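You operate a simulated robot arm through the tools that you are given. There is no shell and no other tool.

You run a simulated two-armed robot. Do the job below in one go: nothing can be reset, and whatever is moved stays where it is left.

Task
Cook a 3 kg batch of rice and wait for the green lamp.
Fine: shut the pot lid, push the cooker drawer in, cooker lever down, cooker dial to 3 kg, press the cook key.
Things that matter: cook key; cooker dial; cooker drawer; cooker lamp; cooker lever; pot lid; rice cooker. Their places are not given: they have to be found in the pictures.

Only the result counts: the job must be done as asked and must still hold three seconds after the hand-in. Knocking over, shifting, dropping, spilling or breaking anything else fails it. A push-on lid holds only when it is set on centred and level and pressed home; a screw cap is set on level and turned clockwise until tight.

Robot
Two 7-joint arms with fingered hands on one trunk that stands fixed in place. Base frame: the origin is at the foot of the trunk, x ahead of it, y to its left, z up. Units: m, degrees, N and s.
The left shoulder is at [0.005, 0.134, 1.137], the right one opposite. Payload 5 kg a hand.
The TCP of each hand is the grasp point between the finger pads, 0.037 m short of the fingertips. In the tool frame z runs along the fingers and y along their closing line. The gripper opens to 0.124 m. The gripper's body begins 0.043 m behind the TCP. The gripper is a hand of 3 fingers: y runs from the thumb to the fingers, the wrist lies at [-0.021, -0.116, -0.203] in the tool frame, and closing takes about 1.5 s.
Orientation is that of the tool frame in the base frame, as a unit quaternion [x, y, z, w]. With the fingers straight down and the wrist toward the robot, the tool's x, y and z point along [0, 1, 0], [1, 0, 0] and [0, 0, -1] of the base frame.

Tools
- The arms move only by the tool move_arm. It takes "left_commands", "right_commands" or both (then of equal length, played together; a hand with none holds still); each is a list of rows, each a list of 6 numbers: the shift along the tool's x, y, z in mm, then the turn, a rotation vector about the tool's x, y, z in degrees. In form: [[dx, dy, dz, wx, wy, wz], ...]. A call has 1 to 20 rows; each row shifts and turns the commanded pose from where the row before left it, along the tool's axes as they then stand. "left_gripper" and "right_gripper" are, for a hand that has rows, the opening, from 0 (shut) to 1 (fully open), set as the call begins (left out, the last holds). Rows are played at 5 a second. More than 0.05 m and 8.6 degrees between two rows, or a gripper value outside its range, and nothing of the call is played. A pose out of reach is approached as far as the arm can. The call stops where the force on the tool passes 40 N (or 10 N more than at its start, if that is more) or the arm is blocked; 0.2 s more then pass. The fingers move at their own pace (about 0.045 m/s each) and stop on an object; they squeeze with about 23 N. The grip force told is the motor's: it shows also when the fingers shut on nothing. Time passes only in rows, and 0.2 s behind the last, so rows that do not move let the fingers close. The reply holds the time, the measured pose of the TCP, the force on the tool along the base axes, the opening and the grip force, in the units named above and with some noise, with the torque about the TCP (base axes, N m) and any sound that the robot's microphone picked up.
- Cameras (640 x 400 px; columns grow to the right, rows downward): "scene" is now at [0.1561, -0.0055, 1.3289]; the picture's right is [-0.15, -0.99, -0.01], its down [-0.35, 0.06, -0.93] and it looks along [0.92, -0.14, -0.36] (base axes); focal length 214 px, centre (320, 200). "left" rides on the left gripper at [-0.072, -0.104, -0.154] in its tool frame; the picture's right is [-0.83, -0.26, 0.49], its down [0.51, -0.72, 0.47] and it looks along [0.23, 0.64, 0.73] (tool axes); focal length 243 px, centre (320, 200). "right" rides on the right gripper at [0.072, -0.104, -0.153] in its tool frame; the picture's right is [-0.83, 0.26, -0.49], its down [-0.51, -0.72, 0.47] and it looks along [-0.23, 0.64, 0.73] (tool axes); focal length 243 px, centre (320, 200).
- grab_frame(camera): a new picture of that camera. No time passes.
- slide_trunk(by): slides the trunk up (or, below 0, down) by that many m; the arms and the scene camera ride with it, the base frame stays. It gives what a move gives, with no picture.
- set_fingers(index, middle, thumb_bend, thumb_turn, hand): sets how far each is bent, from 0 (flat) to 1 (curled in); at 0.3 the hand is open as for a grip, at 0.7 the pads meet at the TCP. One left out holds its place. A second passes; each finger stops where it meets its share of the squeeze, and holds until it gets a number again. A gripper value or a shape takes the hand back. It gives what a move gives, with no picture; readings hold the bend of each and the force on the fingers (four entries, about 0 where the hand has none), thumb and palm. thumb_turn goes from beside the hand (0) to across from the fingers (1), as for a grip.
- grasp_type(shape, hand): the hand has 3 fingers and takes this shape, open, in about a second: jaw (thumb against the fingers, like two jaws); tri (thumb and two fingers); tip (a fingertip pinch); poke (one finger out to press); point (the index stretched); flat (the hand flat); cup (the hand cupped); fist (a fist). The gripper value then closes the fingers along that shape, each until it touches; the sizes above hold for jaw. It gives what a move gives, with no picture.
- pan_tilt(pan, tilt): turns the head with the scene camera to pan (to the left, within 80 degrees either way) and tilt (down, from -29 to 69), counted from straight ahead of the robot. It gives what a move gives.
- point_at(camera, pixels): for up to 12 pixels [column, row] of the newest picture of that camera ("zoom" is the newest enlarged one), the place [x, y, z] in the base frame of the surface seen there, good to about 0.003 m. No time passes.
- enlarge(camera, box): a new picture of the part [left, top, right, bottom] of that camera's present view, enlarged. No time passes.
- finish_job(): hands the job in; it is judged then, once.

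Unless the task says otherwise, let go and move clear before handing in.

The tools are called after ">>>" as a command line: name --argument value ..., lists and objects as JSON in quotes. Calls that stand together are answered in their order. move_arm: Moves the arms, as the interface text tells. Its arguments: {"type":"object","properties":{"left_commands":{"type":"array","items":{"type":"array","items":{"type":"number"}}},"left_gripper":{"type":"number"},"right_commands":{"type":"array","items":{"type":"array","items":{"type":"number"}}},"right_gripper":{"type":"number"}},"required":[]} The other tools are called the same way: slide_trunk (by) slides the trunk up or down; grasp_type (shape, hand) gives the hand a shape; set_fingers (index, middle, thumb_bend, thumb_turn, hand) moves the fingers one by one; pan_tilt (pan, tilt) turns the head that bears the scene camera; grab_frame (camera) takes a picture; point_at (camera, pixels) gives the place of the surface under pixels of a picture; enlarge (camera, box) takes an enlarged picture of a part of a camera's view; finish_job () hands the job in.

At the start:

```text
time: 0.0
left_position: [0.6992, 0.1899, 1.4823]
left_tcp_rot: [0.698, 0.714, 0.031, 0.042]
left_contact_force: [1.1, 0.3, -0.6]
left_moment: [0.03, 0.0, -0.01]
left_width: 0.124
left_gripper_force: 0.0
left_shape: jaw
left_bend: [0.3, 0.3, 0.3, 0.98]
left_finger forces: [0.0, 0.0, 0.0, 0.1, 0.1, 0.1]
right_position: [0.5273, -0.501, 1.4111]
right_tcp_rot: [0.707, 0.706, 0.026, 0.03]
right_contact_force: [-0.8, 0.1, 0.8]
right_moment: [-0.03, 0.02, -0.02]
right_width: 0.1236
right_gripper_force: 0.0
right_shape: jaw
right_bend: [0.3, 0.3, 0.3, 0.98]
right_finger forces: [0.1, 0.0, 0.1, 0.1, 0.0, 0.0]
trunk travel left (down, up): [-0.325, 0.238]
head pan, tilt: [-8.9, 25.4]
```

scene: 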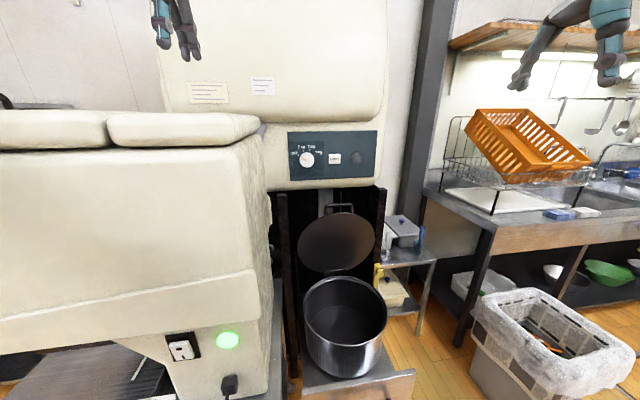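
right: 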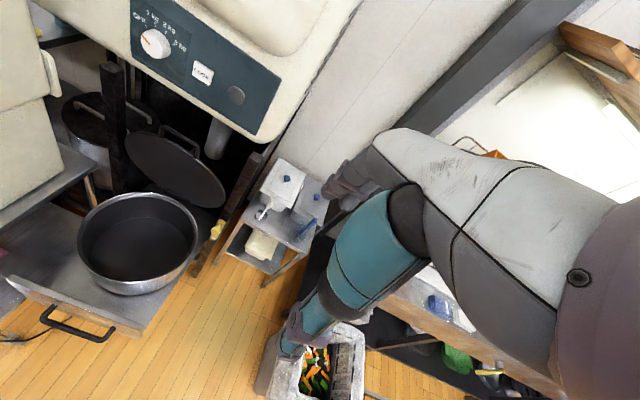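
left: 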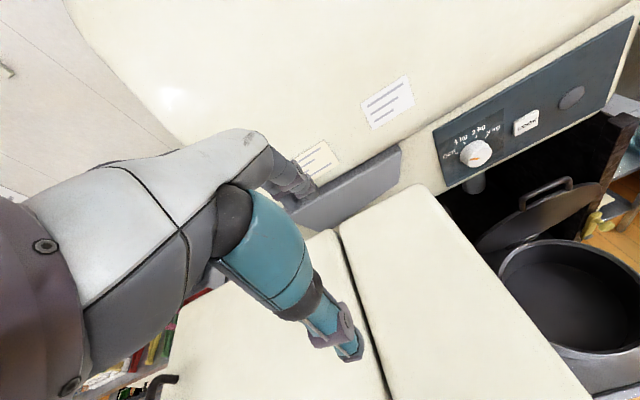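

The scene picture shows the cooker panel near (333,157) with dial (307,159), key (334,159) and dark lamp (356,158), and an open pot with hinged lid on a pulled-out drawer (345,300). I'll enlarge these parts for detail.

>>> enlarge --camera "scene" --box '[270, 120, 390, 195]'

>>> enlarge --camera "scene" --box '[250, 180, 450, 400]'

>>> enlarge --camera "right" --box '[0, 0, 340, 360]'

>>> enlarge --camera "left" --box '[270, 60, 640, 380]'

```text
5.33 times, centred on (330, 158) of scene
```

zoom: 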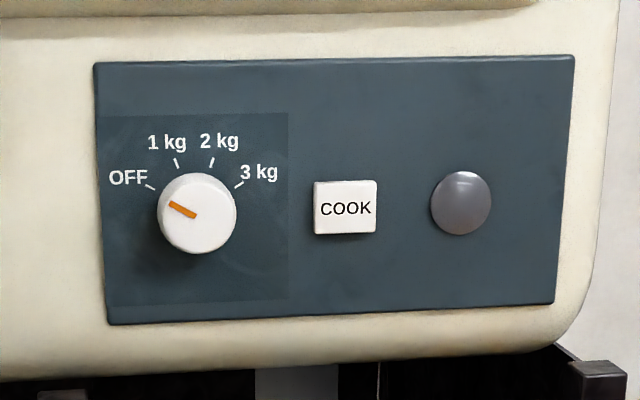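

```text
1.82 times, centred on (350, 290) of scene
```

zoom: 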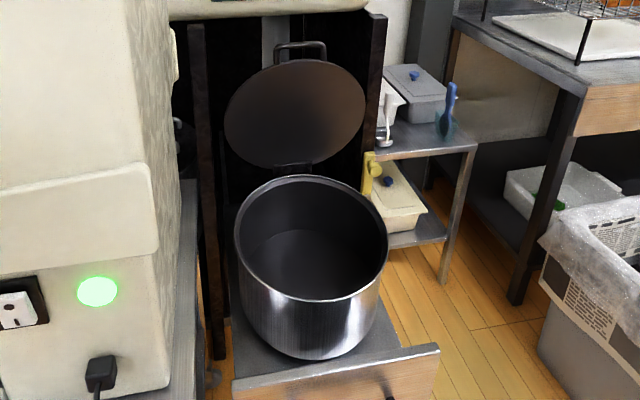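

```text
1.11 times, centred on (170, 180) of right
```

zoom: 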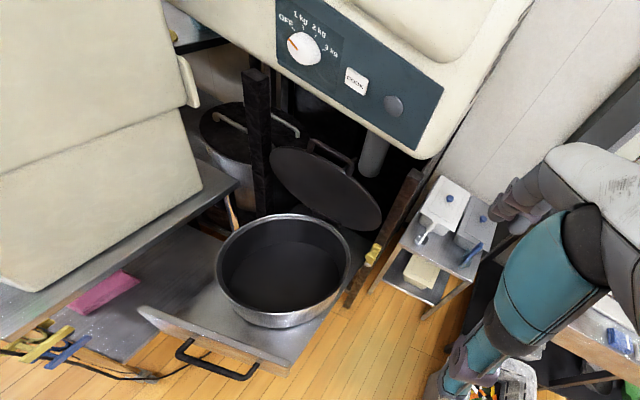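

```text
1.25 times, centred on (455, 220) of left
```

zoom: 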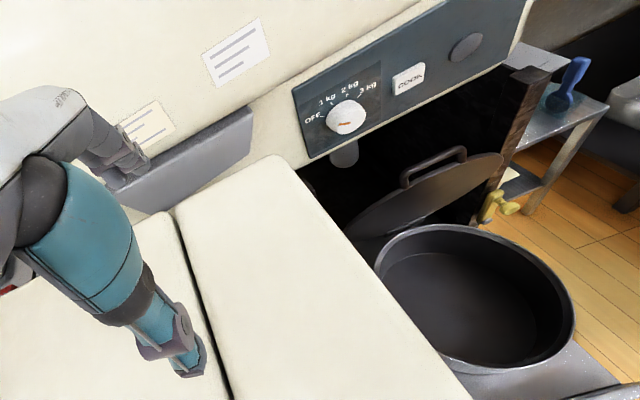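

The drawer, lid, dial (pointing at OFF) and key are clear; a yellow part near scene (378,272) may be the lever. I'll zoom in there and measure main points.

>>> enlarge --camera "scene" --box '[350, 240, 430, 300]'

>>> enlarge --camera "right" --box '[150, 130, 310, 300]'

>>> point_at --camera "scene" --pixels '[[307, 160], [334, 159], [356, 158], [333, 178], [378, 270], [340, 207], [337, 240], [345, 350], [345, 282], [306, 320], [387, 320], [400, 385]]'

>>> point_at --camera "right" --pixels '[[155, 43], [203, 74], [236, 95], [216, 229], [137, 245], [77, 330], [182, 140], [110, 105], [256, 165], [80, 230], [197, 235], [140, 195]]'

```text
6.67 times, centred on (390, 270) of scene
```

zoom: 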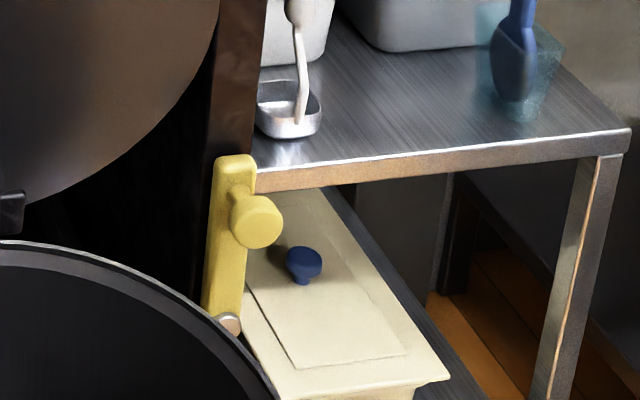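

```text
2.35 times, centred on (230, 215) of right
```

zoom: 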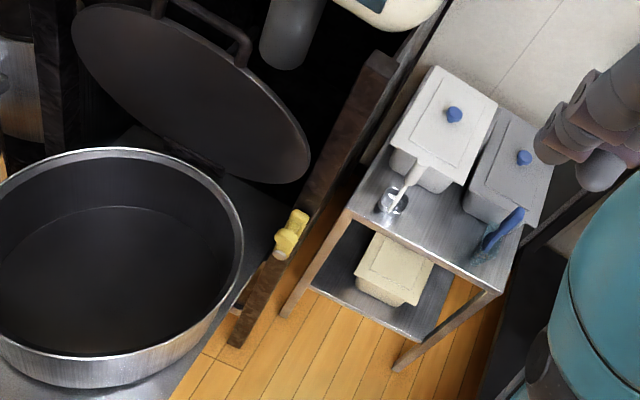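

```text
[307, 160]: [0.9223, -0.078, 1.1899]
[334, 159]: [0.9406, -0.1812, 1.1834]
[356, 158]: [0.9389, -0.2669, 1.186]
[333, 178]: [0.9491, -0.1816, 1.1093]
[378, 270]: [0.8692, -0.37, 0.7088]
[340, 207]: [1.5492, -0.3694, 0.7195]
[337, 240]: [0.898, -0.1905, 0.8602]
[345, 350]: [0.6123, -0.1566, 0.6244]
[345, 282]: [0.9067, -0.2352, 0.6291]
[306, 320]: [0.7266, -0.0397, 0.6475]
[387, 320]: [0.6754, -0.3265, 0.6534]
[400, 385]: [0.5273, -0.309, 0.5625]
```

```text
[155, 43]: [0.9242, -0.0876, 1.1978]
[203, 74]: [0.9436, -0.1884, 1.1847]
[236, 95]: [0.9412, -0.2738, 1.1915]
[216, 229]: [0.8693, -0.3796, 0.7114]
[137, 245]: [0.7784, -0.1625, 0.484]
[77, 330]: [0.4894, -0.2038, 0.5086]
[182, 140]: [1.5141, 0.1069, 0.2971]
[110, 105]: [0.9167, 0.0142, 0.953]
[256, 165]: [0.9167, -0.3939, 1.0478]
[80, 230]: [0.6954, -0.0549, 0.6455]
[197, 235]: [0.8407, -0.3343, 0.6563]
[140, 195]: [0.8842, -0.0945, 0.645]
```

The yellow part at zoom (240,230) looks like a lever pivoted at its lower end (zoom (228,325)), currently up. I'll measure its details, and zoom in on the lid/hinge and drawer.

>>> enlarge --camera "scene" --box '[360, 255, 400, 295]'

>>> point_at --camera "zoom" --pixels '[[312, 100], [285, 120], [330, 170], [355, 165], [295, 200], [270, 270], [285, 310], [300, 320], [312, 40], [260, 330], [230, 200], [340, 180]]'

>>> enlarge --camera "scene" --box '[290, 190, 400, 290]'

>>> enlarge --camera "scene" --box '[270, 270, 420, 400]'

```text
10.00 times, centred on (380, 275) of scene
```

zoom: 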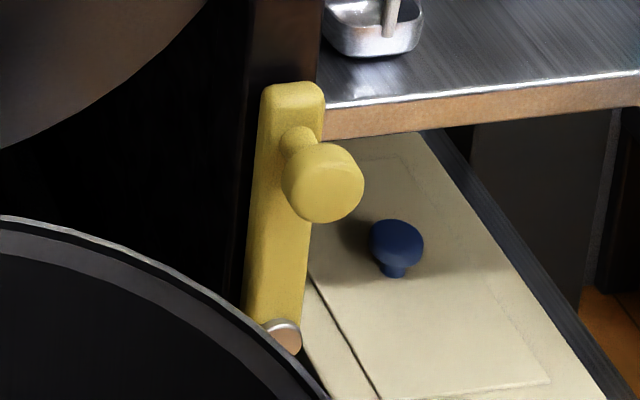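

```text
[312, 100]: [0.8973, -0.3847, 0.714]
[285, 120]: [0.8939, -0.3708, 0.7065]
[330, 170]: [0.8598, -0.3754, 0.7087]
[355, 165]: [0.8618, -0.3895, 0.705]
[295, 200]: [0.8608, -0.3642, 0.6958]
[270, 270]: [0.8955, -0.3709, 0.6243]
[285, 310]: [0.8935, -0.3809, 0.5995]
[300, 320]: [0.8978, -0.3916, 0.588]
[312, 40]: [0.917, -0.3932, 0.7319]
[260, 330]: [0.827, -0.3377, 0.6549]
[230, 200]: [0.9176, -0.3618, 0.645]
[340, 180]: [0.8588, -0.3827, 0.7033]
```

```text
4.00 times, centred on (345, 240) of scene
```

zoom: 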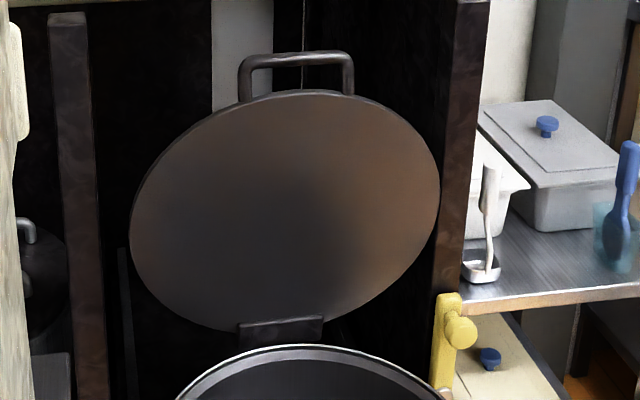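

```text
3.08 times, centred on (345, 335) of scene
```

zoom: 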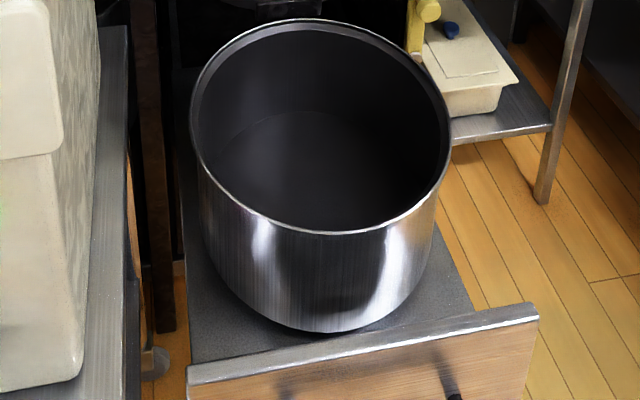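

The lever's knob is at about (0.86,-0.378,0.70) with a pivot below on the right post, turning about an axis along x. Now I'll measure lid, handle, hinge and drawer points.

>>> enlarge --camera "scene" --box '[290, 190, 400, 290]'

>>> point_at --camera "zoom" --pixels '[[244, 75], [295, 58], [347, 75], [290, 95], [145, 200], [430, 180], [285, 200], [240, 310], [280, 330], [65, 200], [468, 150], [285, 350]]'

>>> enlarge --camera "scene" --box '[270, 270, 420, 400]'

>>> point_at --camera "zoom" --pixels '[[195, 372], [190, 380], [530, 310], [534, 318], [360, 341], [320, 228], [200, 170], [447, 170], [320, 322], [210, 330], [455, 290], [340, 28]]'

>>> enlarge --camera "right" --box '[0, 230, 180, 350]'

>>> point_at --camera "zoom" --pixels '[[20, 165], [370, 285], [190, 240], [150, 280], [200, 340], [380, 350], [330, 340], [100, 200], [280, 262]]'

```text
4.00 times, centred on (345, 240) of scene
```

zoom: 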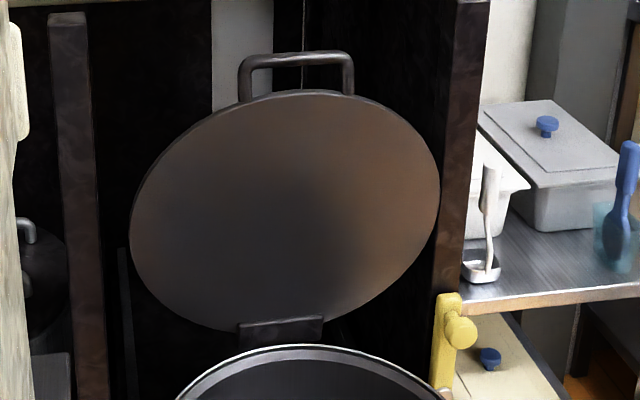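

```text
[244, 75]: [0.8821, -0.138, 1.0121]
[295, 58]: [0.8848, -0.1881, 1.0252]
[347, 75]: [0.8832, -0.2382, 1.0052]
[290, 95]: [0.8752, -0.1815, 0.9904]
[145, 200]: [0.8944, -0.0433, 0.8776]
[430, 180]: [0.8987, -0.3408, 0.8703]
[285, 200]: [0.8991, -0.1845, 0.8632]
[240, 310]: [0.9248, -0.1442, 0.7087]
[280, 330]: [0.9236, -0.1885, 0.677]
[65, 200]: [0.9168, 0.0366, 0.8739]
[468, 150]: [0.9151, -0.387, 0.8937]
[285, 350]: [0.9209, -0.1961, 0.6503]
```

```text
3.08 times, centred on (345, 335) of scene
```

zoom: 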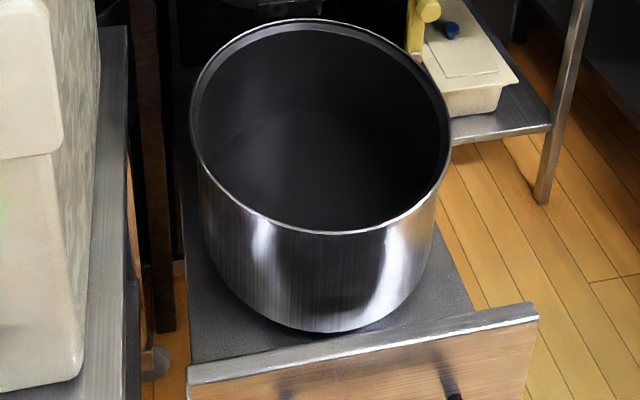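

```text
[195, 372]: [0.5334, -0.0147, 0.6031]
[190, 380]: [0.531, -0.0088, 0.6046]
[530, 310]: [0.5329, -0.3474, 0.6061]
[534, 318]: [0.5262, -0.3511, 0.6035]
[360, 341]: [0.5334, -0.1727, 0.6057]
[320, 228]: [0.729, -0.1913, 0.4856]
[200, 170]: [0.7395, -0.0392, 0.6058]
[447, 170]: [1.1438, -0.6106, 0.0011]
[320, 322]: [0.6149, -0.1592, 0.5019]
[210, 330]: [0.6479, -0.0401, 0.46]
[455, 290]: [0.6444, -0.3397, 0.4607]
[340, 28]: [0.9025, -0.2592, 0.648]
```

```text
3.33 times, centred on (90, 290) of right
```

zoom: 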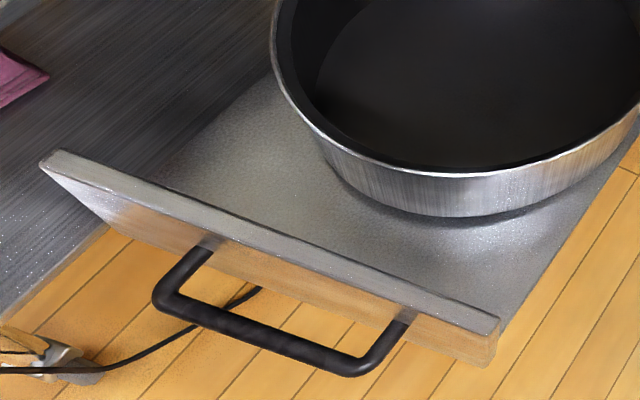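

```text
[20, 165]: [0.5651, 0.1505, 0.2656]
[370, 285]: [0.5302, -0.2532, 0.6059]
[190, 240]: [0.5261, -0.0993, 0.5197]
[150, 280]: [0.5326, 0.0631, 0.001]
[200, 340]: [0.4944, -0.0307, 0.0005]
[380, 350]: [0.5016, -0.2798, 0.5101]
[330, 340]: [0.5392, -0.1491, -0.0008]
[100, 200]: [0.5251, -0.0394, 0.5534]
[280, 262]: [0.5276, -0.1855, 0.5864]
```

Lid face leans about 9° forward of vertical (top edge (0.875,-0.18,0.99), hinge near (0.924,-0.19,0.67)), handle bar at about (0.885,-0.188,1.025); drawer front at x≈0.53, z up to 0.605. I'll tilt the head for a better view and measure surroundings.

>>> pan_tilt --pan -15 --tilt 45

>>> grab_frame --camera "scene"

```text
time: 0.8
left_position: [0.7023, 0.1944, 1.492]
left_tcp_rot: [0.694, 0.718, 0.035, 0.046]
left_contact_force: [-0.9, 0.9, 0.8]
left_moment: [0.04, 0.01, 0.01]
left_width: 0.1236
left_gripper_force: 0.1
left_shape: jaw
left_bend: [0.3, 0.3, 0.3, 0.98]
left_finger forces: [0.0, 0.0, 0.0, 0.0, 0.0, 0.0]
right_position: [0.5338, -0.5099, 1.4051]
right_tcp_rot: [0.706, 0.707, 0.026, 0.025]
right_contact_force: [-0.5, -0.2, 0.5]
right_moment: [-0.02, -0.03, 0.0]
right_width: 0.1241
right_gripper_force: 0.0
right_shape: jaw
right_bend: [0.3, 0.3, 0.3, 0.98]
right_finger forces: [0.1, 0.0, 0.0, 0.0, 0.1, 0.1]
trunk travel left (down, up): [-0.325, 0.238]
head pan, tilt: [-15.0, 45.0]
```

```text
taken
```

scene: 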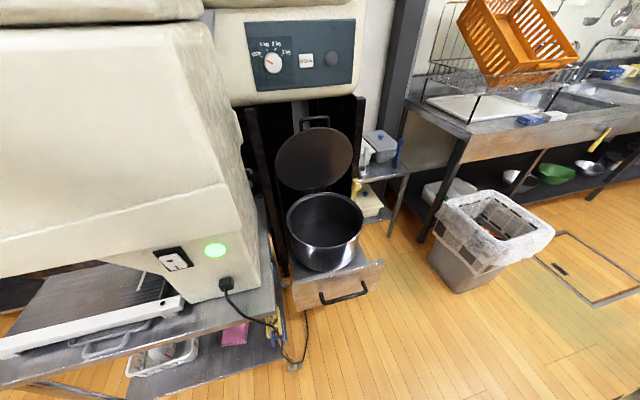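

The head view shows the whole cooker: dial (273,62), key (306,61), lamp (331,58), drawer handle (343,293). I'll measure obstacles: left machine, posts, shelf, underside of cooker.

>>> point_at --camera "scene" --pixels '[[190, 30], [228, 180], [232, 110], [215, 270], [265, 102], [300, 97], [355, 88], [357, 100], [396, 174], [370, 178], [375, 165], [408, 176]]'

>>> enlarge --camera "scene" --box '[260, 90, 400, 200]'

>>> point_at --camera "zoom" --pixels '[[235, 120], [180, 30], [450, 30], [440, 60], [215, 145], [405, 270], [370, 440], [300, 10], [240, 300], [405, 230], [440, 310], [230, 160]]'

>>> point_at --camera "scene" --pixels '[[100, 10], [20, 200], [180, 300], [262, 320], [286, 290], [325, 302], [345, 298], [365, 290], [320, 296], [382, 265], [295, 283], [338, 270]]'

```text
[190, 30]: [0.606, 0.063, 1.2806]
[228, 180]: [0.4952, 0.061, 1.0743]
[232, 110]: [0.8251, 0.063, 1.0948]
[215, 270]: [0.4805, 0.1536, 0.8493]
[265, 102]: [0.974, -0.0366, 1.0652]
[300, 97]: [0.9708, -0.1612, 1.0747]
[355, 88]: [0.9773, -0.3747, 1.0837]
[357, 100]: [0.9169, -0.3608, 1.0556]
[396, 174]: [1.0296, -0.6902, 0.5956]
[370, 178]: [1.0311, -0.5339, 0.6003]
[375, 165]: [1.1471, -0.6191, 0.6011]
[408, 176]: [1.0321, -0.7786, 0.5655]
```

```text
3.64 times, centred on (330, 145) of scene
```

zoom: 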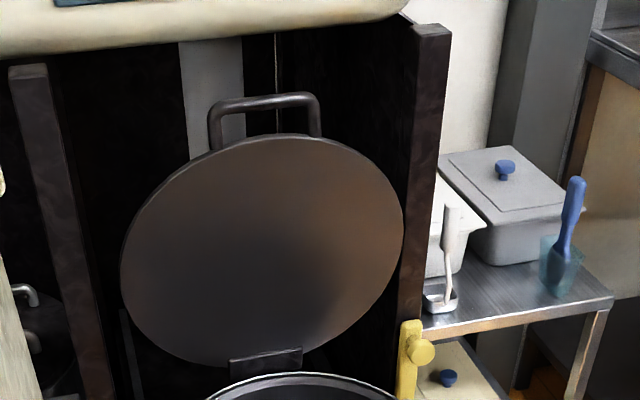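

```text
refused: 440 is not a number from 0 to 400
```

```text
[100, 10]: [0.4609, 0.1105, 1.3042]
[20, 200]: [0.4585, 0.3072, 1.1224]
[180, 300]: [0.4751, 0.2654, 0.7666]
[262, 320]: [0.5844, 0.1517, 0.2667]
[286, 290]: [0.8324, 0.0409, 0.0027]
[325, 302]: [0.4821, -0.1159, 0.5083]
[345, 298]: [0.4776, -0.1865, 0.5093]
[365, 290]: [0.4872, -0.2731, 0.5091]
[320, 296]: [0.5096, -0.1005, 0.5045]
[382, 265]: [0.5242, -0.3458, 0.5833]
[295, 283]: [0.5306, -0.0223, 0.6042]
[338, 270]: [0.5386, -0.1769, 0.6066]
```

Cooker underside is at z≈1.07 from x≈0.97, panel face x≈0.95, left machine spans y>0.06 up to z≈1.3. Before moving the right hand, I'll check how far the upper body sticks out, and how the hand looks.

>>> point_at --camera "scene" --pixels '[[260, 3], [320, 5], [300, 15], [240, 30], [230, 70], [300, 85], [345, 80], [273, 62], [306, 61], [331, 58]]'

>>> pan_tilt --pan -10 --tilt 15

>>> grab_frame --camera "scene"

>>> point_at --camera "scene" --pixels '[[300, 100], [300, 130], [300, 150], [300, 165], [300, 40], [360, 150], [230, 150], [200, 150], [240, 40], [385, 100]]'

```text
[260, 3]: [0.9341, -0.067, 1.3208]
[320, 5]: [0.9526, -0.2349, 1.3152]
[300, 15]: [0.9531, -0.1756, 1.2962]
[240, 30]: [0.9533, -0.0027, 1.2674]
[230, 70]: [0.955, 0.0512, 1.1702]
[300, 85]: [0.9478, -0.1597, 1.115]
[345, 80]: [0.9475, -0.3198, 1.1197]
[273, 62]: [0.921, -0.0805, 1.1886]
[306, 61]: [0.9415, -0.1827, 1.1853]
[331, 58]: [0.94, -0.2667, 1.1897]
```

```text
time: 1.8
left_position: [0.7014, 0.1934, 1.4923]
left_tcp_rot: [0.693, 0.719, 0.034, 0.046]
left_contact_force: [0.2, 0.5, 0.2]
left_moment: [0.02, 0.01, 0.04]
left_width: 0.1239
left_gripper_force: 0.1
left_shape: jaw
left_bend: [0.3, 0.3, 0.3, 0.98]
left_finger forces: [0.1, 0.0, 0.0, 0.0, 0.0, 0.1]
right_position: [0.5329, -0.511, 1.4057]
right_tcp_rot: [0.707, 0.706, 0.026, 0.026]
right_contact_force: [-0.4, -0.1, 0.0]
right_moment: [-0.03, 0.02, -0.05]
right_width: 0.1237
right_gripper_force: 0.0
right_shape: jaw
right_bend: [0.3, 0.3, 0.3, 0.98]
right_finger forces: [0.0, 0.0, 0.0, 0.1, 0.0, 0.1]
trunk travel left (down, up): [-0.325, 0.238]
head pan, tilt: [-10.0, 15.0]
```

```text
taken
```

scene: 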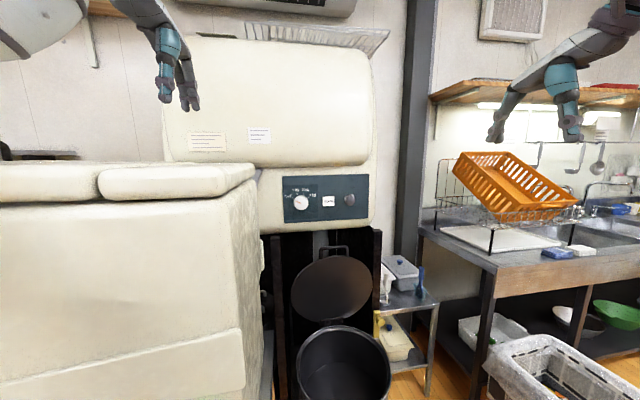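

```text
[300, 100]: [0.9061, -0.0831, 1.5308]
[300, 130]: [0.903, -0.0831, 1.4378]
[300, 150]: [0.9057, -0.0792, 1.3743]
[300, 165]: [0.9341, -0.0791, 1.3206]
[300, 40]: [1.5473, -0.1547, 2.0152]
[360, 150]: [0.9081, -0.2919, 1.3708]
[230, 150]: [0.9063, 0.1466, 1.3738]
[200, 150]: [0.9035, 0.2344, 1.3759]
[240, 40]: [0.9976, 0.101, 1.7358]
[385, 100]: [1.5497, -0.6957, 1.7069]
```

Readings are settled; the way from the right hand at (0.533,-0.511,1.406) to in front of the lid handle is free. I'll bring it to about (0.76,-0.19,1.19), tilted ~20° forward, gripper partly open.

>>> move_arm --right_commands '[[32.1, 21, 23.2, 0, 0, 0], [32.1, 21, 23.2, 0, 0, 0], [32.1, 21, 23.2, 0, 0, 0], [32.1, 21, 23.2, 0, 0, 0], [32.1, 21, 23.2, 0, 0, 0], [32.1, 21, 23.2, 0, 0, 0], [32.1, 21, 23.2, 0, 0, 0], [32.1, 21, 23.2, 0, 0, 0], [32.1, 21, 23.2, 0, 0, 0], [32.1, 21, 23.2, 0, 0, 0], [0, 0, 0, -8, 0, 0], [0, 0, 0, -8, 0, 0], [0, 0, 0, 0, 0, 0]]' --right_gripper 0.6

>>> grab_frame --camera "right"

>>> grab_frame --camera "scene"

```text
time: 4.8
left_position: [0.7029, 0.1975, 1.5027]
left_tcp_rot: [0.688, 0.723, 0.039, 0.051]
left_contact_force: [0.3, 0.7, -0.5]
left_moment: [-0.02, 0.05, -0.01]
left_width: 0.124
left_gripper_force: 0.0
left_shape: jaw
left_bend: [0.3, 0.3, 0.3, 0.98]
left_finger forces: [0.0, 0.0, 0.0, 0.1, 0.0, 0.0]
right_position: [0.7652, -0.1955, 1.1846]
right_tcp_rot: [0.697, 0.696, 0.124, 0.121]
right_contact_force: [0.5, 0.0, 0.6]
right_moment: [0.01, -0.03, 0.02]
right_width: 0.0746
right_gripper_force: 0.1
right_shape: jaw
right_bend: [0.73, 0.41, 0.64, 1.0]
right_finger forces: [0.0, 0.0, 0.0, 0.0, 0.0, 0.1]
trunk travel left (down, up): [-0.325, 0.238]
head pan, tilt: [-10.0, 15.0]
stopped in row 13 (right hand): the arm was blocked; the commanded pose is now the measured one
```

```text
taken
```

right: 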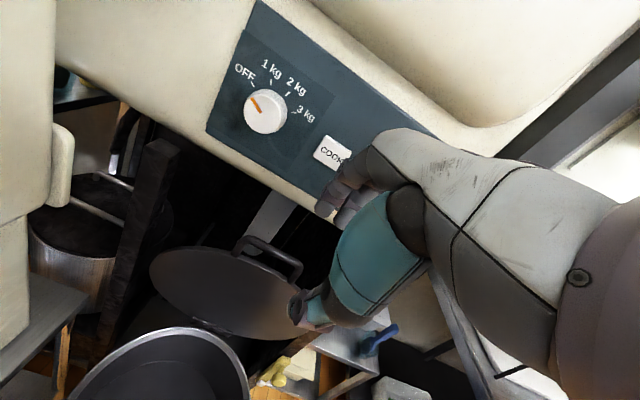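

```text
taken
```

scene: 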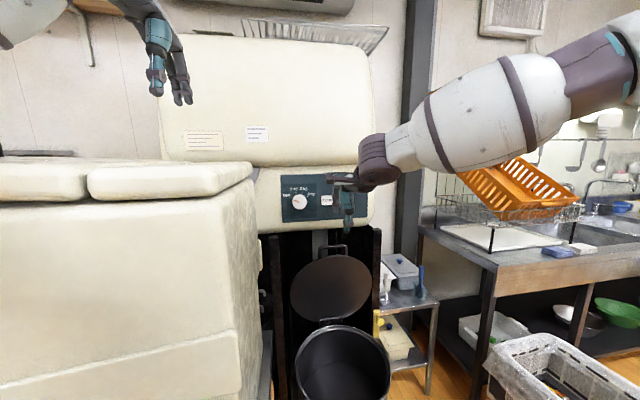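

The right hand reached about (0.765,-0.196,1.185) tilted ~20°; in the right view the lid handle is at (240-300,240-275) and fingertips at (345,200), thumb tip (300,310). I'll measure the handle from this closer camera.

>>> enlarge --camera "right" --box '[130, 160, 370, 330]'

>>> point_at --camera "zoom" --pixels '[[300, 214], [370, 245], [450, 285], [290, 235], [440, 315], [350, 270], [400, 300], [570, 100], [450, 400], [200, 380], [60, 280], [540, 130]]'

```text
2.35 times, centred on (250, 245) of right
```

zoom: 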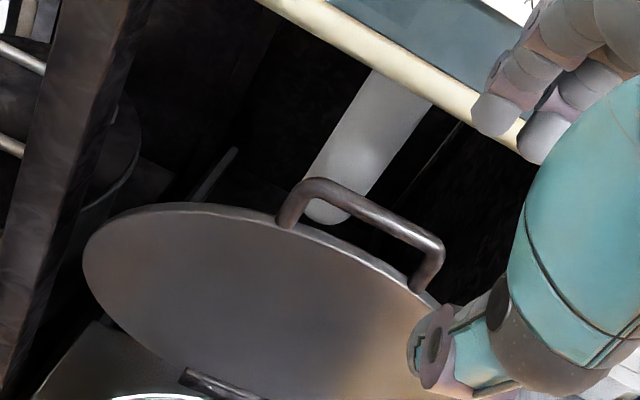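

```text
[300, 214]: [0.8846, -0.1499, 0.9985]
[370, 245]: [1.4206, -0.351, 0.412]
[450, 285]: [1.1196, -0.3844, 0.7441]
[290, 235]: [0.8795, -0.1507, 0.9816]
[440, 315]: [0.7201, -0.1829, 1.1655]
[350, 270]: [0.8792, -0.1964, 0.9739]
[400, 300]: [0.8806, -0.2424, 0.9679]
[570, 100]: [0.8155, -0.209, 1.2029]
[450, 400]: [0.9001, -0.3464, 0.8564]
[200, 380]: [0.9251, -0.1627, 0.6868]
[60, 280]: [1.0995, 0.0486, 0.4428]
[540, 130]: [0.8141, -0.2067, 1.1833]
```

>>> point_at --camera "zoom" --pixels '[[315, 187], [345, 197], [375, 212], [405, 227], [432, 245], [430, 270], [420, 285], [292, 205], [286, 220], [300, 196], [495, 110], [540, 150]]'

```text
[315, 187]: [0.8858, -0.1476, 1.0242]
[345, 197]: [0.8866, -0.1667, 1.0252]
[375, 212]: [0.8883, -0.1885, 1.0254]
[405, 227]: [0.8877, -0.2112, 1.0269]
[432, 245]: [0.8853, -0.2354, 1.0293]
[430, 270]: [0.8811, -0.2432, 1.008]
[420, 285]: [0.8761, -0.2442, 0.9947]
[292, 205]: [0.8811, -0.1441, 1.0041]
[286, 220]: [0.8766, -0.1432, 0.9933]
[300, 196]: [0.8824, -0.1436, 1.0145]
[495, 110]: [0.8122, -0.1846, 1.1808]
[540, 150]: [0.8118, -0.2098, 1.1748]
```

The bar centre is near (0.889,-0.193,1.02), spanning y -0.145 to -0.242, and the two fingertips (0.812, -0.185/-0.21) line up inside that span. I'll move in front above the handle, then check before lowering.

>>> move_arm --right_commands '[[1, 19, 31, 0, 0, 0], [1, 19, 31, 0, 0, 0], [0, 19, 31, 0, 0, 0], [0, 0, 20, 0, 0, 0], [0, 0, 0, 0, 0, 0]]'

>>> enlarge --camera "right" --box '[160, 100, 420, 340]'

>>> enlarge --camera "scene" --box '[270, 150, 420, 300]'

```text
time: 6.2
left_position: [0.7028, 0.2, 1.5086]
left_tcp_rot: [0.686, 0.725, 0.042, 0.054]
left_contact_force: [0.6, -0.4, -1.5]
left_moment: [-0.02, 0.08, -0.04]
left_width: 0.1236
left_gripper_force: 0.0
left_shape: jaw
left_bend: [0.3, 0.3, 0.3, 0.98]
left_finger forces: [0.0, 0.0, 0.0, 0.0, 0.1, 0.1]
right_position: [0.8621, -0.1959, 1.0942]
right_tcp_rot: [0.697, 0.696, 0.125, 0.118]
right_contact_force: [-1.1, -0.4, 0.5]
right_moment: [-0.03, -0.01, 0.02]
right_width: 0.0748
right_gripper_force: 0.0
right_shape: jaw
right_bend: [0.73, 0.41, 0.64, 1.0]
right_finger forces: [0.0, 0.0, 0.1, 0.1, 0.0, 0.0]
trunk travel left (down, up): [-0.325, 0.238]
head pan, tilt: [-10.0, 15.0]
stopped in row 5 (right hand): the arm was blocked; the commanded pose is now the measured one
```

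```text
1.67 times, centred on (290, 220) of right
```

zoom: 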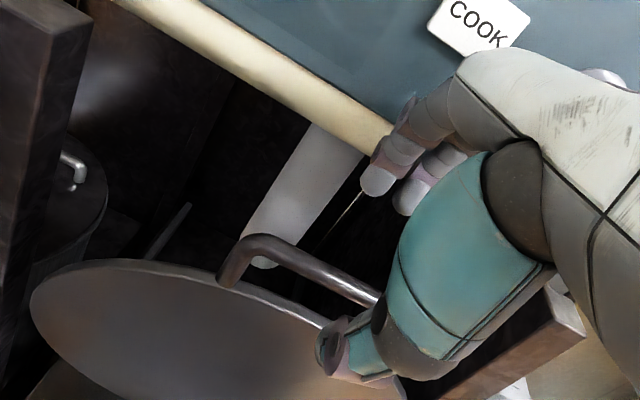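

```text
2.67 times, centred on (345, 225) of scene
```

zoom: 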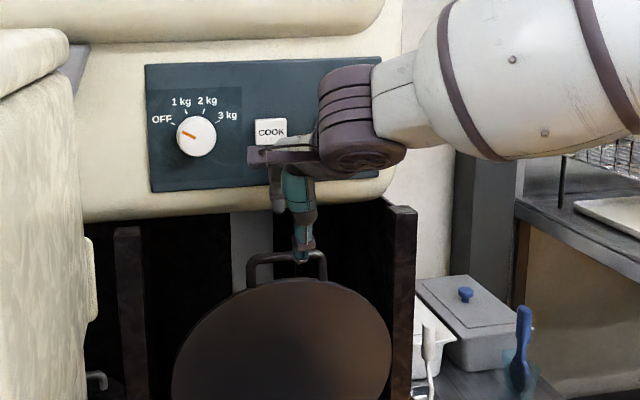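

Aligned: the handle lies straight along the tool axis about 75 mm ahead, with fingers set to pass behind the bar and thumb in front. I'll lower along the tool axis.

>>> move_arm --right_commands '[[1, -1, 20, 0, 0, 0], [1, -1, 20, 0, 0, 0], [1, -1, 20, 0, 0, 0], [0, 0, 15, 0, 0, 0]]'

>>> enlarge --camera "right" --box '[160, 100, 420, 340]'

>>> enlarge --camera "scene" --box '[270, 150, 420, 300]'

```text
time: 7.4
left_position: [0.7018, 0.2026, 1.5165]
left_tcp_rot: [0.684, 0.726, 0.045, 0.059]
left_contact_force: [0.1, 1.0, -1.2]
left_moment: [0.01, 0.0, 0.0]
left_width: 0.1236
left_gripper_force: 0.1
left_shape: jaw
left_bend: [0.3, 0.3, 0.3, 0.98]
left_finger forces: [0.1, 0.1, 0.1, 0.0, 0.0, 0.1]
right_position: [0.8867, -0.1945, 1.0193]
right_tcp_rot: [0.697, 0.696, 0.124, 0.118]
right_contact_force: [-0.7, -0.3, -0.1]
right_moment: [0.03, -0.01, 0.0]
right_width: 0.0745
right_gripper_force: 0.1
right_shape: jaw
right_bend: [0.73, 0.41, 0.64, 1.0]
right_finger forces: [0.1, 0.0, 0.0, 0.0, 0.0, 0.0]
trunk travel left (down, up): [-0.325, 0.238]
head pan, tilt: [-10.0, 15.0]
stopped in row 4 (right hand): the arm was blocked; the commanded pose is now the measured one
```

```text
1.67 times, centred on (290, 220) of right
```

zoom: 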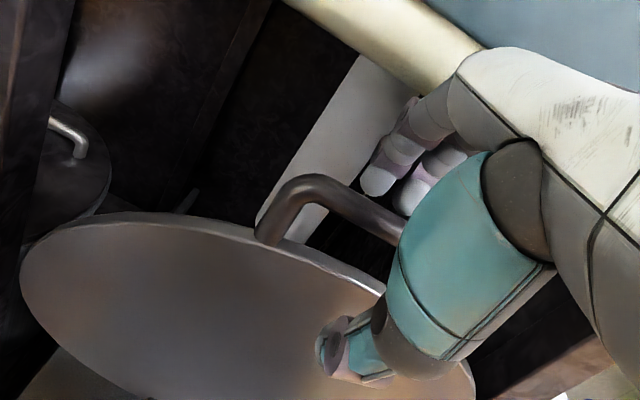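

```text
2.67 times, centred on (345, 225) of scene
```

zoom: 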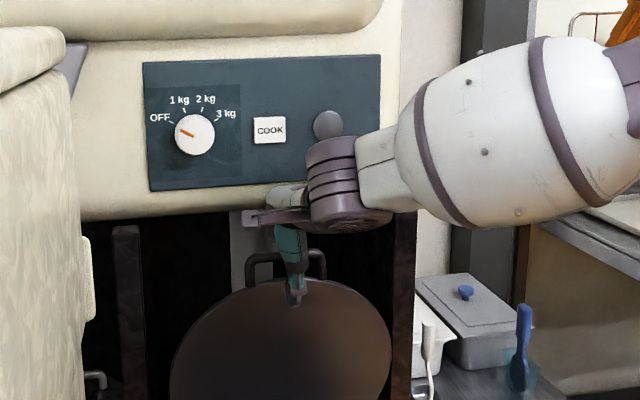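

The hand now straddles the handle bar (fingers behind it, thumb in front). I'll narrow the grip to cage the bar and pull the lid forward along its hinge arc for the first part.

>>> move_arm --right_commands '[[0, -2, 0, 0, 0, 0], [0, -3, 0, 0, 0, 0], [0, -5, 0, 0, 0, 0], [0, -20, -4, 0, 0, 0], [0, -22, -4, 0, 0, 0], [0, -22, -4, 0, 0, 0], [0, -21, 0, 0, 0, 0], [0, -21, 0, 0, 0, 0], [0, -21, 0, 0, 0, 0]]' --right_gripper 0.3

>>> enlarge --camera "right" --box '[160, 100, 420, 340]'

>>> enlarge --camera "scene" --box '[220, 150, 470, 400]'

```text
time: 9.6
left_position: [0.7009, 0.2047, 1.5233]
left_tcp_rot: [0.682, 0.727, 0.048, 0.063]
left_contact_force: [0.3, 0.0, -1.8]
left_moment: [-0.04, 0.05, -0.01]
left_width: 0.1236
left_gripper_force: 0.0
left_shape: jaw
left_bend: [0.3, 0.3, 0.3, 0.98]
left_finger forces: [0.0, 0.0, 0.0, 0.0, 0.0, 0.0]
right_position: [0.7565, -0.194, 0.983]
right_tcp_rot: [0.697, 0.697, 0.123, 0.115]
right_contact_force: [-0.8, -1.0, 0.9]
right_moment: [0.01, 0.01, 0.01]
right_width: 0.0373
right_gripper_force: 0.0
right_shape: jaw
right_bend: [0.74, 0.54, 0.73, 1.0]
right_finger forces: [0.0, 0.0, 0.0, 0.0, 0.1, 0.0]
trunk travel left (down, up): [-0.325, 0.238]
head pan, tilt: [-10.0, 15.0]
stopped in row 9 (right hand): the arm was blocked; the commanded pose is now the measured one
```

```text
1.67 times, centred on (290, 220) of right
```

zoom: 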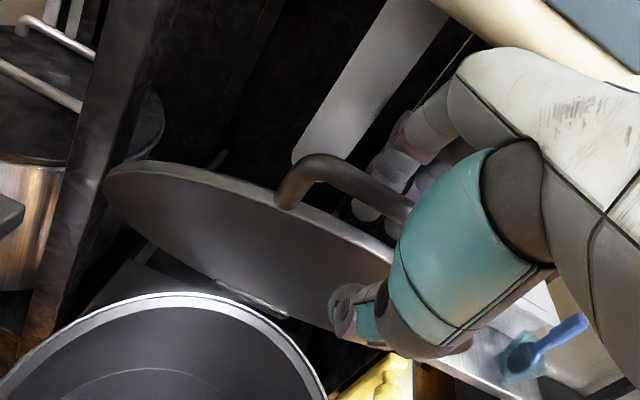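

```text
1.60 times, centred on (345, 275) of scene
```

zoom: 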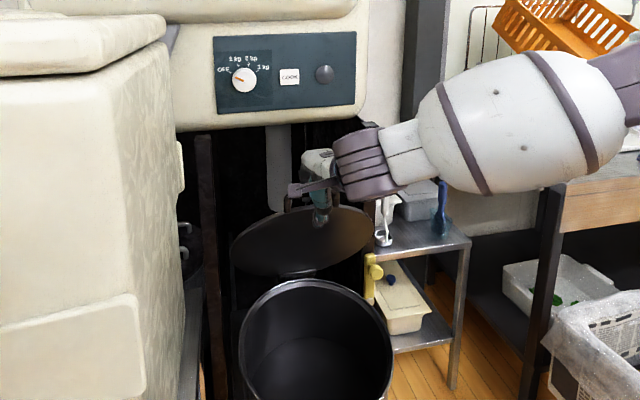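

The lid is following the hand, now about 65° up. I'll continue pulling along the arc to about 35°.

>>> move_arm --right_commands '[[0, -22, 3, 0, 0, 0], [0, -22, 3, 0, 0, 0], [0, -22, 3, 0, 0, 0], [0, -20, 7, 0, 0, 0], [0, -20, 7, 0, 0, 0], [0, -20, 7, 0, 0, 0], [0, -18, 10, 0, 0, 0], [0, -18, 10, 0, 0, 0], [0, -18, 10, 0, 0, 0]]'

>>> enlarge --camera "right" --box '[160, 100, 420, 340]'

>>> enlarge --camera "scene" --box '[220, 150, 470, 400]'

```text
time: 11.8
left_position: [0.7009, 0.2077, 1.5311]
left_tcp_rot: [0.68, 0.729, 0.051, 0.067]
left_contact_force: [0.4, 0.0, -1.4]
left_moment: [0.01, 0.02, 0.01]
left_width: 0.1238
left_gripper_force: 0.1
left_shape: jaw
left_bend: [0.3, 0.3, 0.3, 0.98]
left_finger forces: [0.0, 0.0, 0.1, 0.0, 0.0, 0.0]
right_position: [0.609, -0.1922, 0.8647]
right_tcp_rot: [0.698, 0.696, 0.123, 0.115]
right_contact_force: [-0.4, -0.3, -0.7]
right_moment: [0.0, -0.04, -0.02]
right_width: 0.0372
right_gripper_force: 0.0
right_shape: jaw
right_bend: [0.74, 0.54, 0.73, 1.0]
right_finger forces: [0.0, 0.1, 0.0, 0.0, 0.0, 0.0]
trunk travel left (down, up): [-0.325, 0.238]
head pan, tilt: [-10.0, 15.0]
stopped in row 9 (right hand): the arm was blocked; the commanded pose is now the measured one
```

```text
1.67 times, centred on (290, 220) of right
```

zoom: 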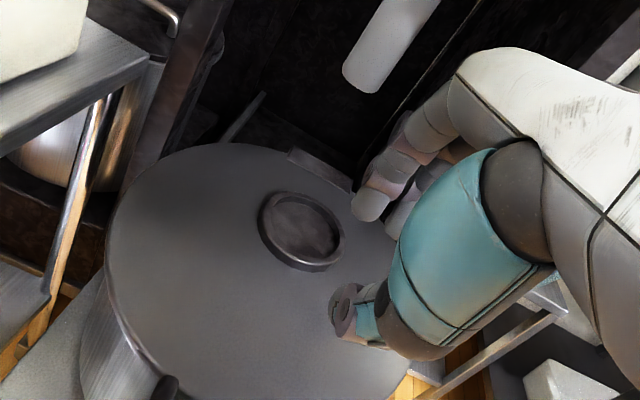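

```text
1.60 times, centred on (345, 275) of scene
```

zoom: 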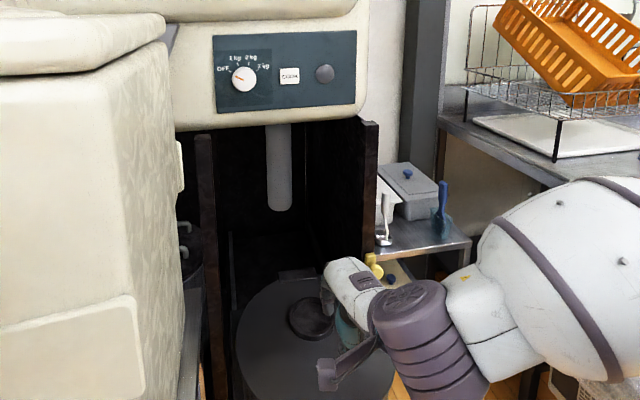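

The lid appears to have fallen down onto the pot (flat disc in the right view). I'll lift the hand clear and check whether it's fully shut and level.

>>> move_arm --right_commands '[[0, 0, -40, 0, 0, 0], [-40, 0, -20, 0, 0, 0], [-40, 0, 0, 0, 0, 0], [-40, 0, 0, 0, 0, 0], [-40, 0, 0, 0, 0, 0]]'

>>> pan_tilt --pan -15 --tilt 40

>>> grab_frame --camera "scene"

>>> grab_frame --camera "right"

>>> enlarge --camera "scene" --box '[260, 150, 400, 330]'

```text
time: 13.2
left_position: [0.6997, 0.2101, 1.5368]
left_tcp_rot: [0.679, 0.729, 0.055, 0.071]
left_contact_force: [0.3, -0.4, -0.7]
left_moment: [-0.01, 0.01, -0.01]
left_width: 0.124
left_gripper_force: 0.0
left_shape: jaw
left_bend: [0.3, 0.3, 0.3, 0.98]
left_finger forces: [0.0, 0.0, 0.0, 0.0, 0.0, 0.1]
right_position: [0.5909, -0.3541, 0.919]
right_tcp_rot: [0.696, 0.698, 0.123, 0.115]
right_contact_force: [0.9, 0.3, -0.4]
right_moment: [-0.02, 0.01, -0.02]
right_width: 0.0374
right_gripper_force: 0.0
right_shape: jaw
right_bend: [0.74, 0.54, 0.73, 1.0]
right_finger forces: [0.0, 0.1, 0.0, 0.0, 0.1, 0.0]
trunk travel left (down, up): [-0.325, 0.238]
head pan, tilt: [-10.0, 15.0]
stopped in row 5 (right hand): the arm was blocked; the commanded pose is now the measured one
```

```text
time: 14.1
left_position: [0.7006, 0.2085, 1.536]
left_tcp_rot: [0.679, 0.729, 0.054, 0.071]
left_contact_force: [-0.1, -0.2, 0.3]
left_moment: [0.01, 0.02, -0.02]
left_width: 0.1238
left_gripper_force: 0.1
left_shape: jaw
left_bend: [0.3, 0.3, 0.3, 0.98]
left_finger forces: [0.1, 0.0, 0.0, 0.0, 0.0, 0.1]
right_position: [0.5902, -0.3532, 0.9193]
right_tcp_rot: [0.697, 0.697, 0.122, 0.114]
right_contact_force: [-0.2, 0.0, 0.8]
right_moment: [0.03, 0.03, 0.0]
right_width: 0.0374
right_gripper_force: 0.1
right_shape: jaw
right_bend: [0.74, 0.54, 0.73, 1.0]
right_finger forces: [0.0, 0.0, 0.0, 0.0, 0.0, 0.0]
trunk travel left (down, up): [-0.325, 0.238]
head pan, tilt: [-15.0, 40.0]
```

```text
taken
```

scene: 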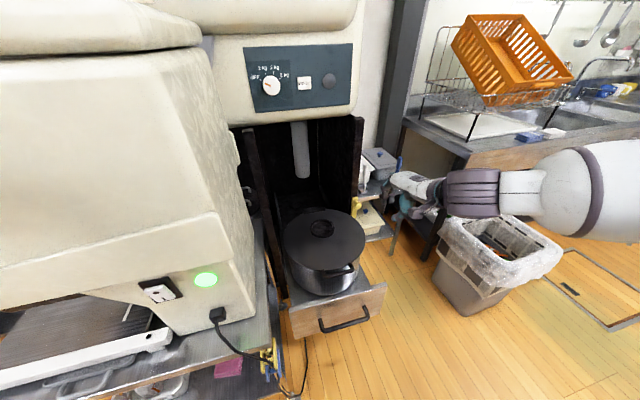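

```text
taken
```

right: 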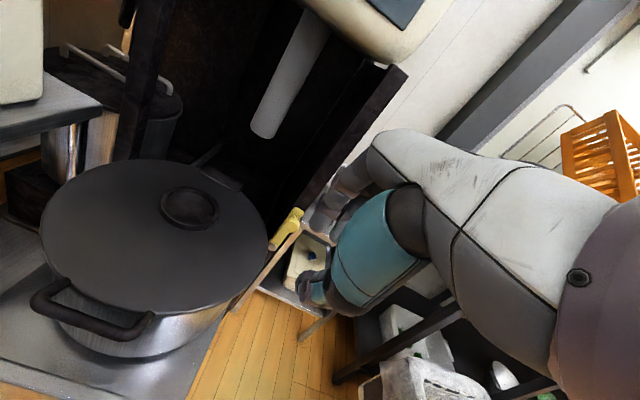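

```text
2.22 times, centred on (330, 240) of scene
```

zoom: 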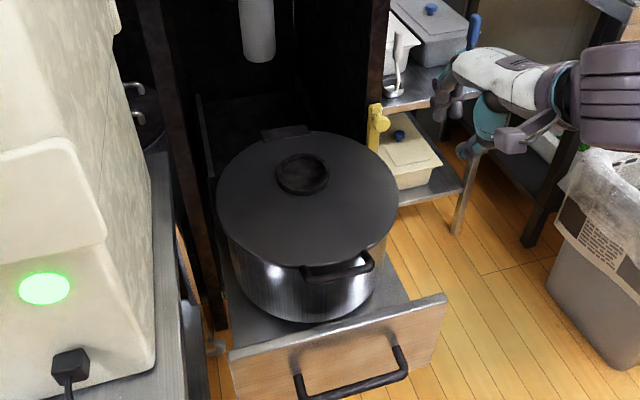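

The lid now lies on the pot (scene (323,238)), handle at front. I'll check that it's level and measure the drawer front, pipe and post positions.

>>> point_at --camera "scene" --pixels '[[300, 245], [323, 258], [355, 240], [335, 212], [295, 225], [345, 272], [302, 130], [304, 175], [255, 200], [350, 180], [357, 205], [296, 300]]'

>>> point_at --camera "right" --pixels '[[90, 230], [200, 280], [240, 230], [150, 170], [190, 205], [85, 315], [140, 325], [290, 225], [260, 130], [300, 60], [350, 120], [275, 235]]'

```text
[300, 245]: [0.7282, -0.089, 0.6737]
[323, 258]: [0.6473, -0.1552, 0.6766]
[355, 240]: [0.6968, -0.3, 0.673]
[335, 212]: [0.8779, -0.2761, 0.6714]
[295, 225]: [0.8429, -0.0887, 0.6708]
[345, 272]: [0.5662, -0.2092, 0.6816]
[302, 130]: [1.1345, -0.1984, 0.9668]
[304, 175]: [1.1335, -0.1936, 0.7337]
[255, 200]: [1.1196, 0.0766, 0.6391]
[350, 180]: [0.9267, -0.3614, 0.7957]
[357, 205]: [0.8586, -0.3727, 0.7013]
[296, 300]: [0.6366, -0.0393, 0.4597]
```

```text
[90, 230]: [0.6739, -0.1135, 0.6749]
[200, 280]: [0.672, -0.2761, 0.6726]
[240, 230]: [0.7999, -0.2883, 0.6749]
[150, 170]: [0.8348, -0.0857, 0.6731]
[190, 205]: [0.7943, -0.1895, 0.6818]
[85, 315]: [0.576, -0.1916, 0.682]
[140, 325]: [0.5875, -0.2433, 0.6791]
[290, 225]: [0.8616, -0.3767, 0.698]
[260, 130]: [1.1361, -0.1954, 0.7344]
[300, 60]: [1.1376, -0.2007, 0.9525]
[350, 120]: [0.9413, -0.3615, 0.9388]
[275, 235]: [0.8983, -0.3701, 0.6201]
```

The lid top is level at z≈0.673 and looks shut; the pipe at (1.135,-0.196) shows the drawer should travel ~0.34 m. I'll give the lid's front a gentle press with closed fingers to be sure it's home.

>>> move_arm --right_commands '[[41, 0, 20, 0, 0, 0], [41, 0, 20, 0, 0, 0], [41, 0, 25, 0, 0, 0], [40, 0, 25, 0, 0, 0], [0, 0, 40, 0, 0, 0], [0, 0, 39, 0, 0, 0]]' --right_gripper 0

>>> move_arm --right_commands '[[0, -2.7, 7.5, 0, 0, 0], [0, -2.7, 7.5, 0, 0, 0], [0, -2.7, 7.5, 0, 0, 0], [0, -2.7, 7.5, 0, 0, 0], [0, -1.7, 4.7, 0, 0, 0], [0, -1.7, 4.7, 0, 0, 0], [0, -1.7, 4.7, 0, 0, 0], [0, -1.7, 4.7, 0, 0, 0], [0, -1.7, 4.7, 0, 0, 0]]'

>>> grab_frame --camera "right"

>>> enlarge --camera "scene" --box '[260, 150, 400, 330]'

```text
time: 15.7
left_position: [0.6976, 0.2116, 1.5422]
left_tcp_rot: [0.677, 0.73, 0.056, 0.074]
left_contact_force: [1.1, -0.1, -1.3]
left_moment: [-0.04, 0.03, -0.01]
left_width: 0.1238
left_gripper_force: 0.0
left_shape: jaw
left_bend: [0.3, 0.3, 0.3, 0.98]
left_finger forces: [0.0, 0.1, 0.1, 0.0, 0.0, 0.0]
right_position: [0.6487, -0.188, 0.76]
right_tcp_rot: [0.696, 0.698, 0.124, 0.113]
right_contact_force: [-0.1, 1.0, -1.1]
right_moment: [-0.04, -0.03, -0.02]
right_width: 0.0
right_gripper_force: 23.4
right_shape: jaw
right_bend: [0.7, 0.7, 0.56, 1.0]
right_finger forces: [0.0, 0.1, 0.1, 0.1, 0.0, 0.0]
trunk travel left (down, up): [-0.325, 0.238]
head pan, tilt: [-15.0, 40.0]
stopped in row 6 (right hand): the arm was blocked; the commanded pose is now the measured one
```

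```text
time: 17.9
left_position: [0.6961, 0.2145, 1.5474]
left_tcp_rot: [0.676, 0.731, 0.059, 0.077]
left_contact_force: [1.0, 0.6, -1.7]
left_moment: [-0.04, -0.05, 0.04]
left_width: 0.1238
left_gripper_force: 0.1
left_shape: jaw
left_bend: [0.3, 0.3, 0.3, 0.98]
left_finger forces: [0.0, 0.1, 0.0, 0.0, 0.1, 0.0]
right_position: [0.6541, -0.1859, 0.7071]
right_tcp_rot: [0.697, 0.696, 0.128, 0.117]
right_contact_force: [5.9, 1.4, 17.8]
right_moment: [0.14, -0.37, 0.01]
right_width: 0.0002
right_gripper_force: 23.1
right_shape: jaw
right_bend: [0.7, 0.7, 0.59, 1.0]
right_finger forces: [0.1, 0.0, 0.0, 0.1, 0.0, 0.1]
trunk travel left (down, up): [-0.325, 0.238]
head pan, tilt: [-15.0, 40.0]
stopped in row 9 (right hand): the arm was blocked; the commanded pose is now the measured one
```

```text
taken
```

right: 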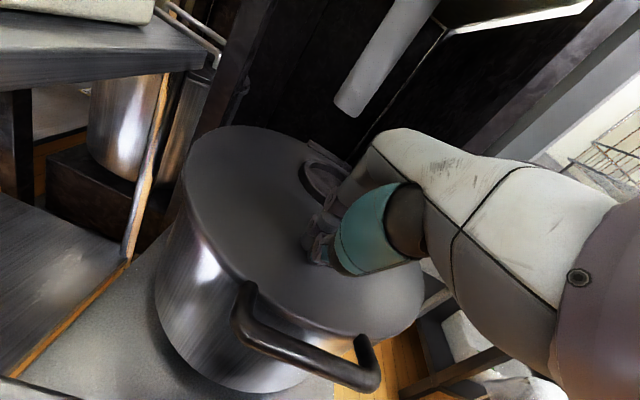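

```text
2.22 times, centred on (330, 240) of scene
```

zoom: 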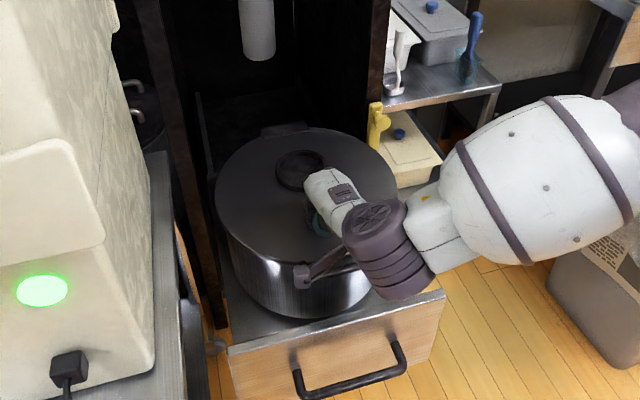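

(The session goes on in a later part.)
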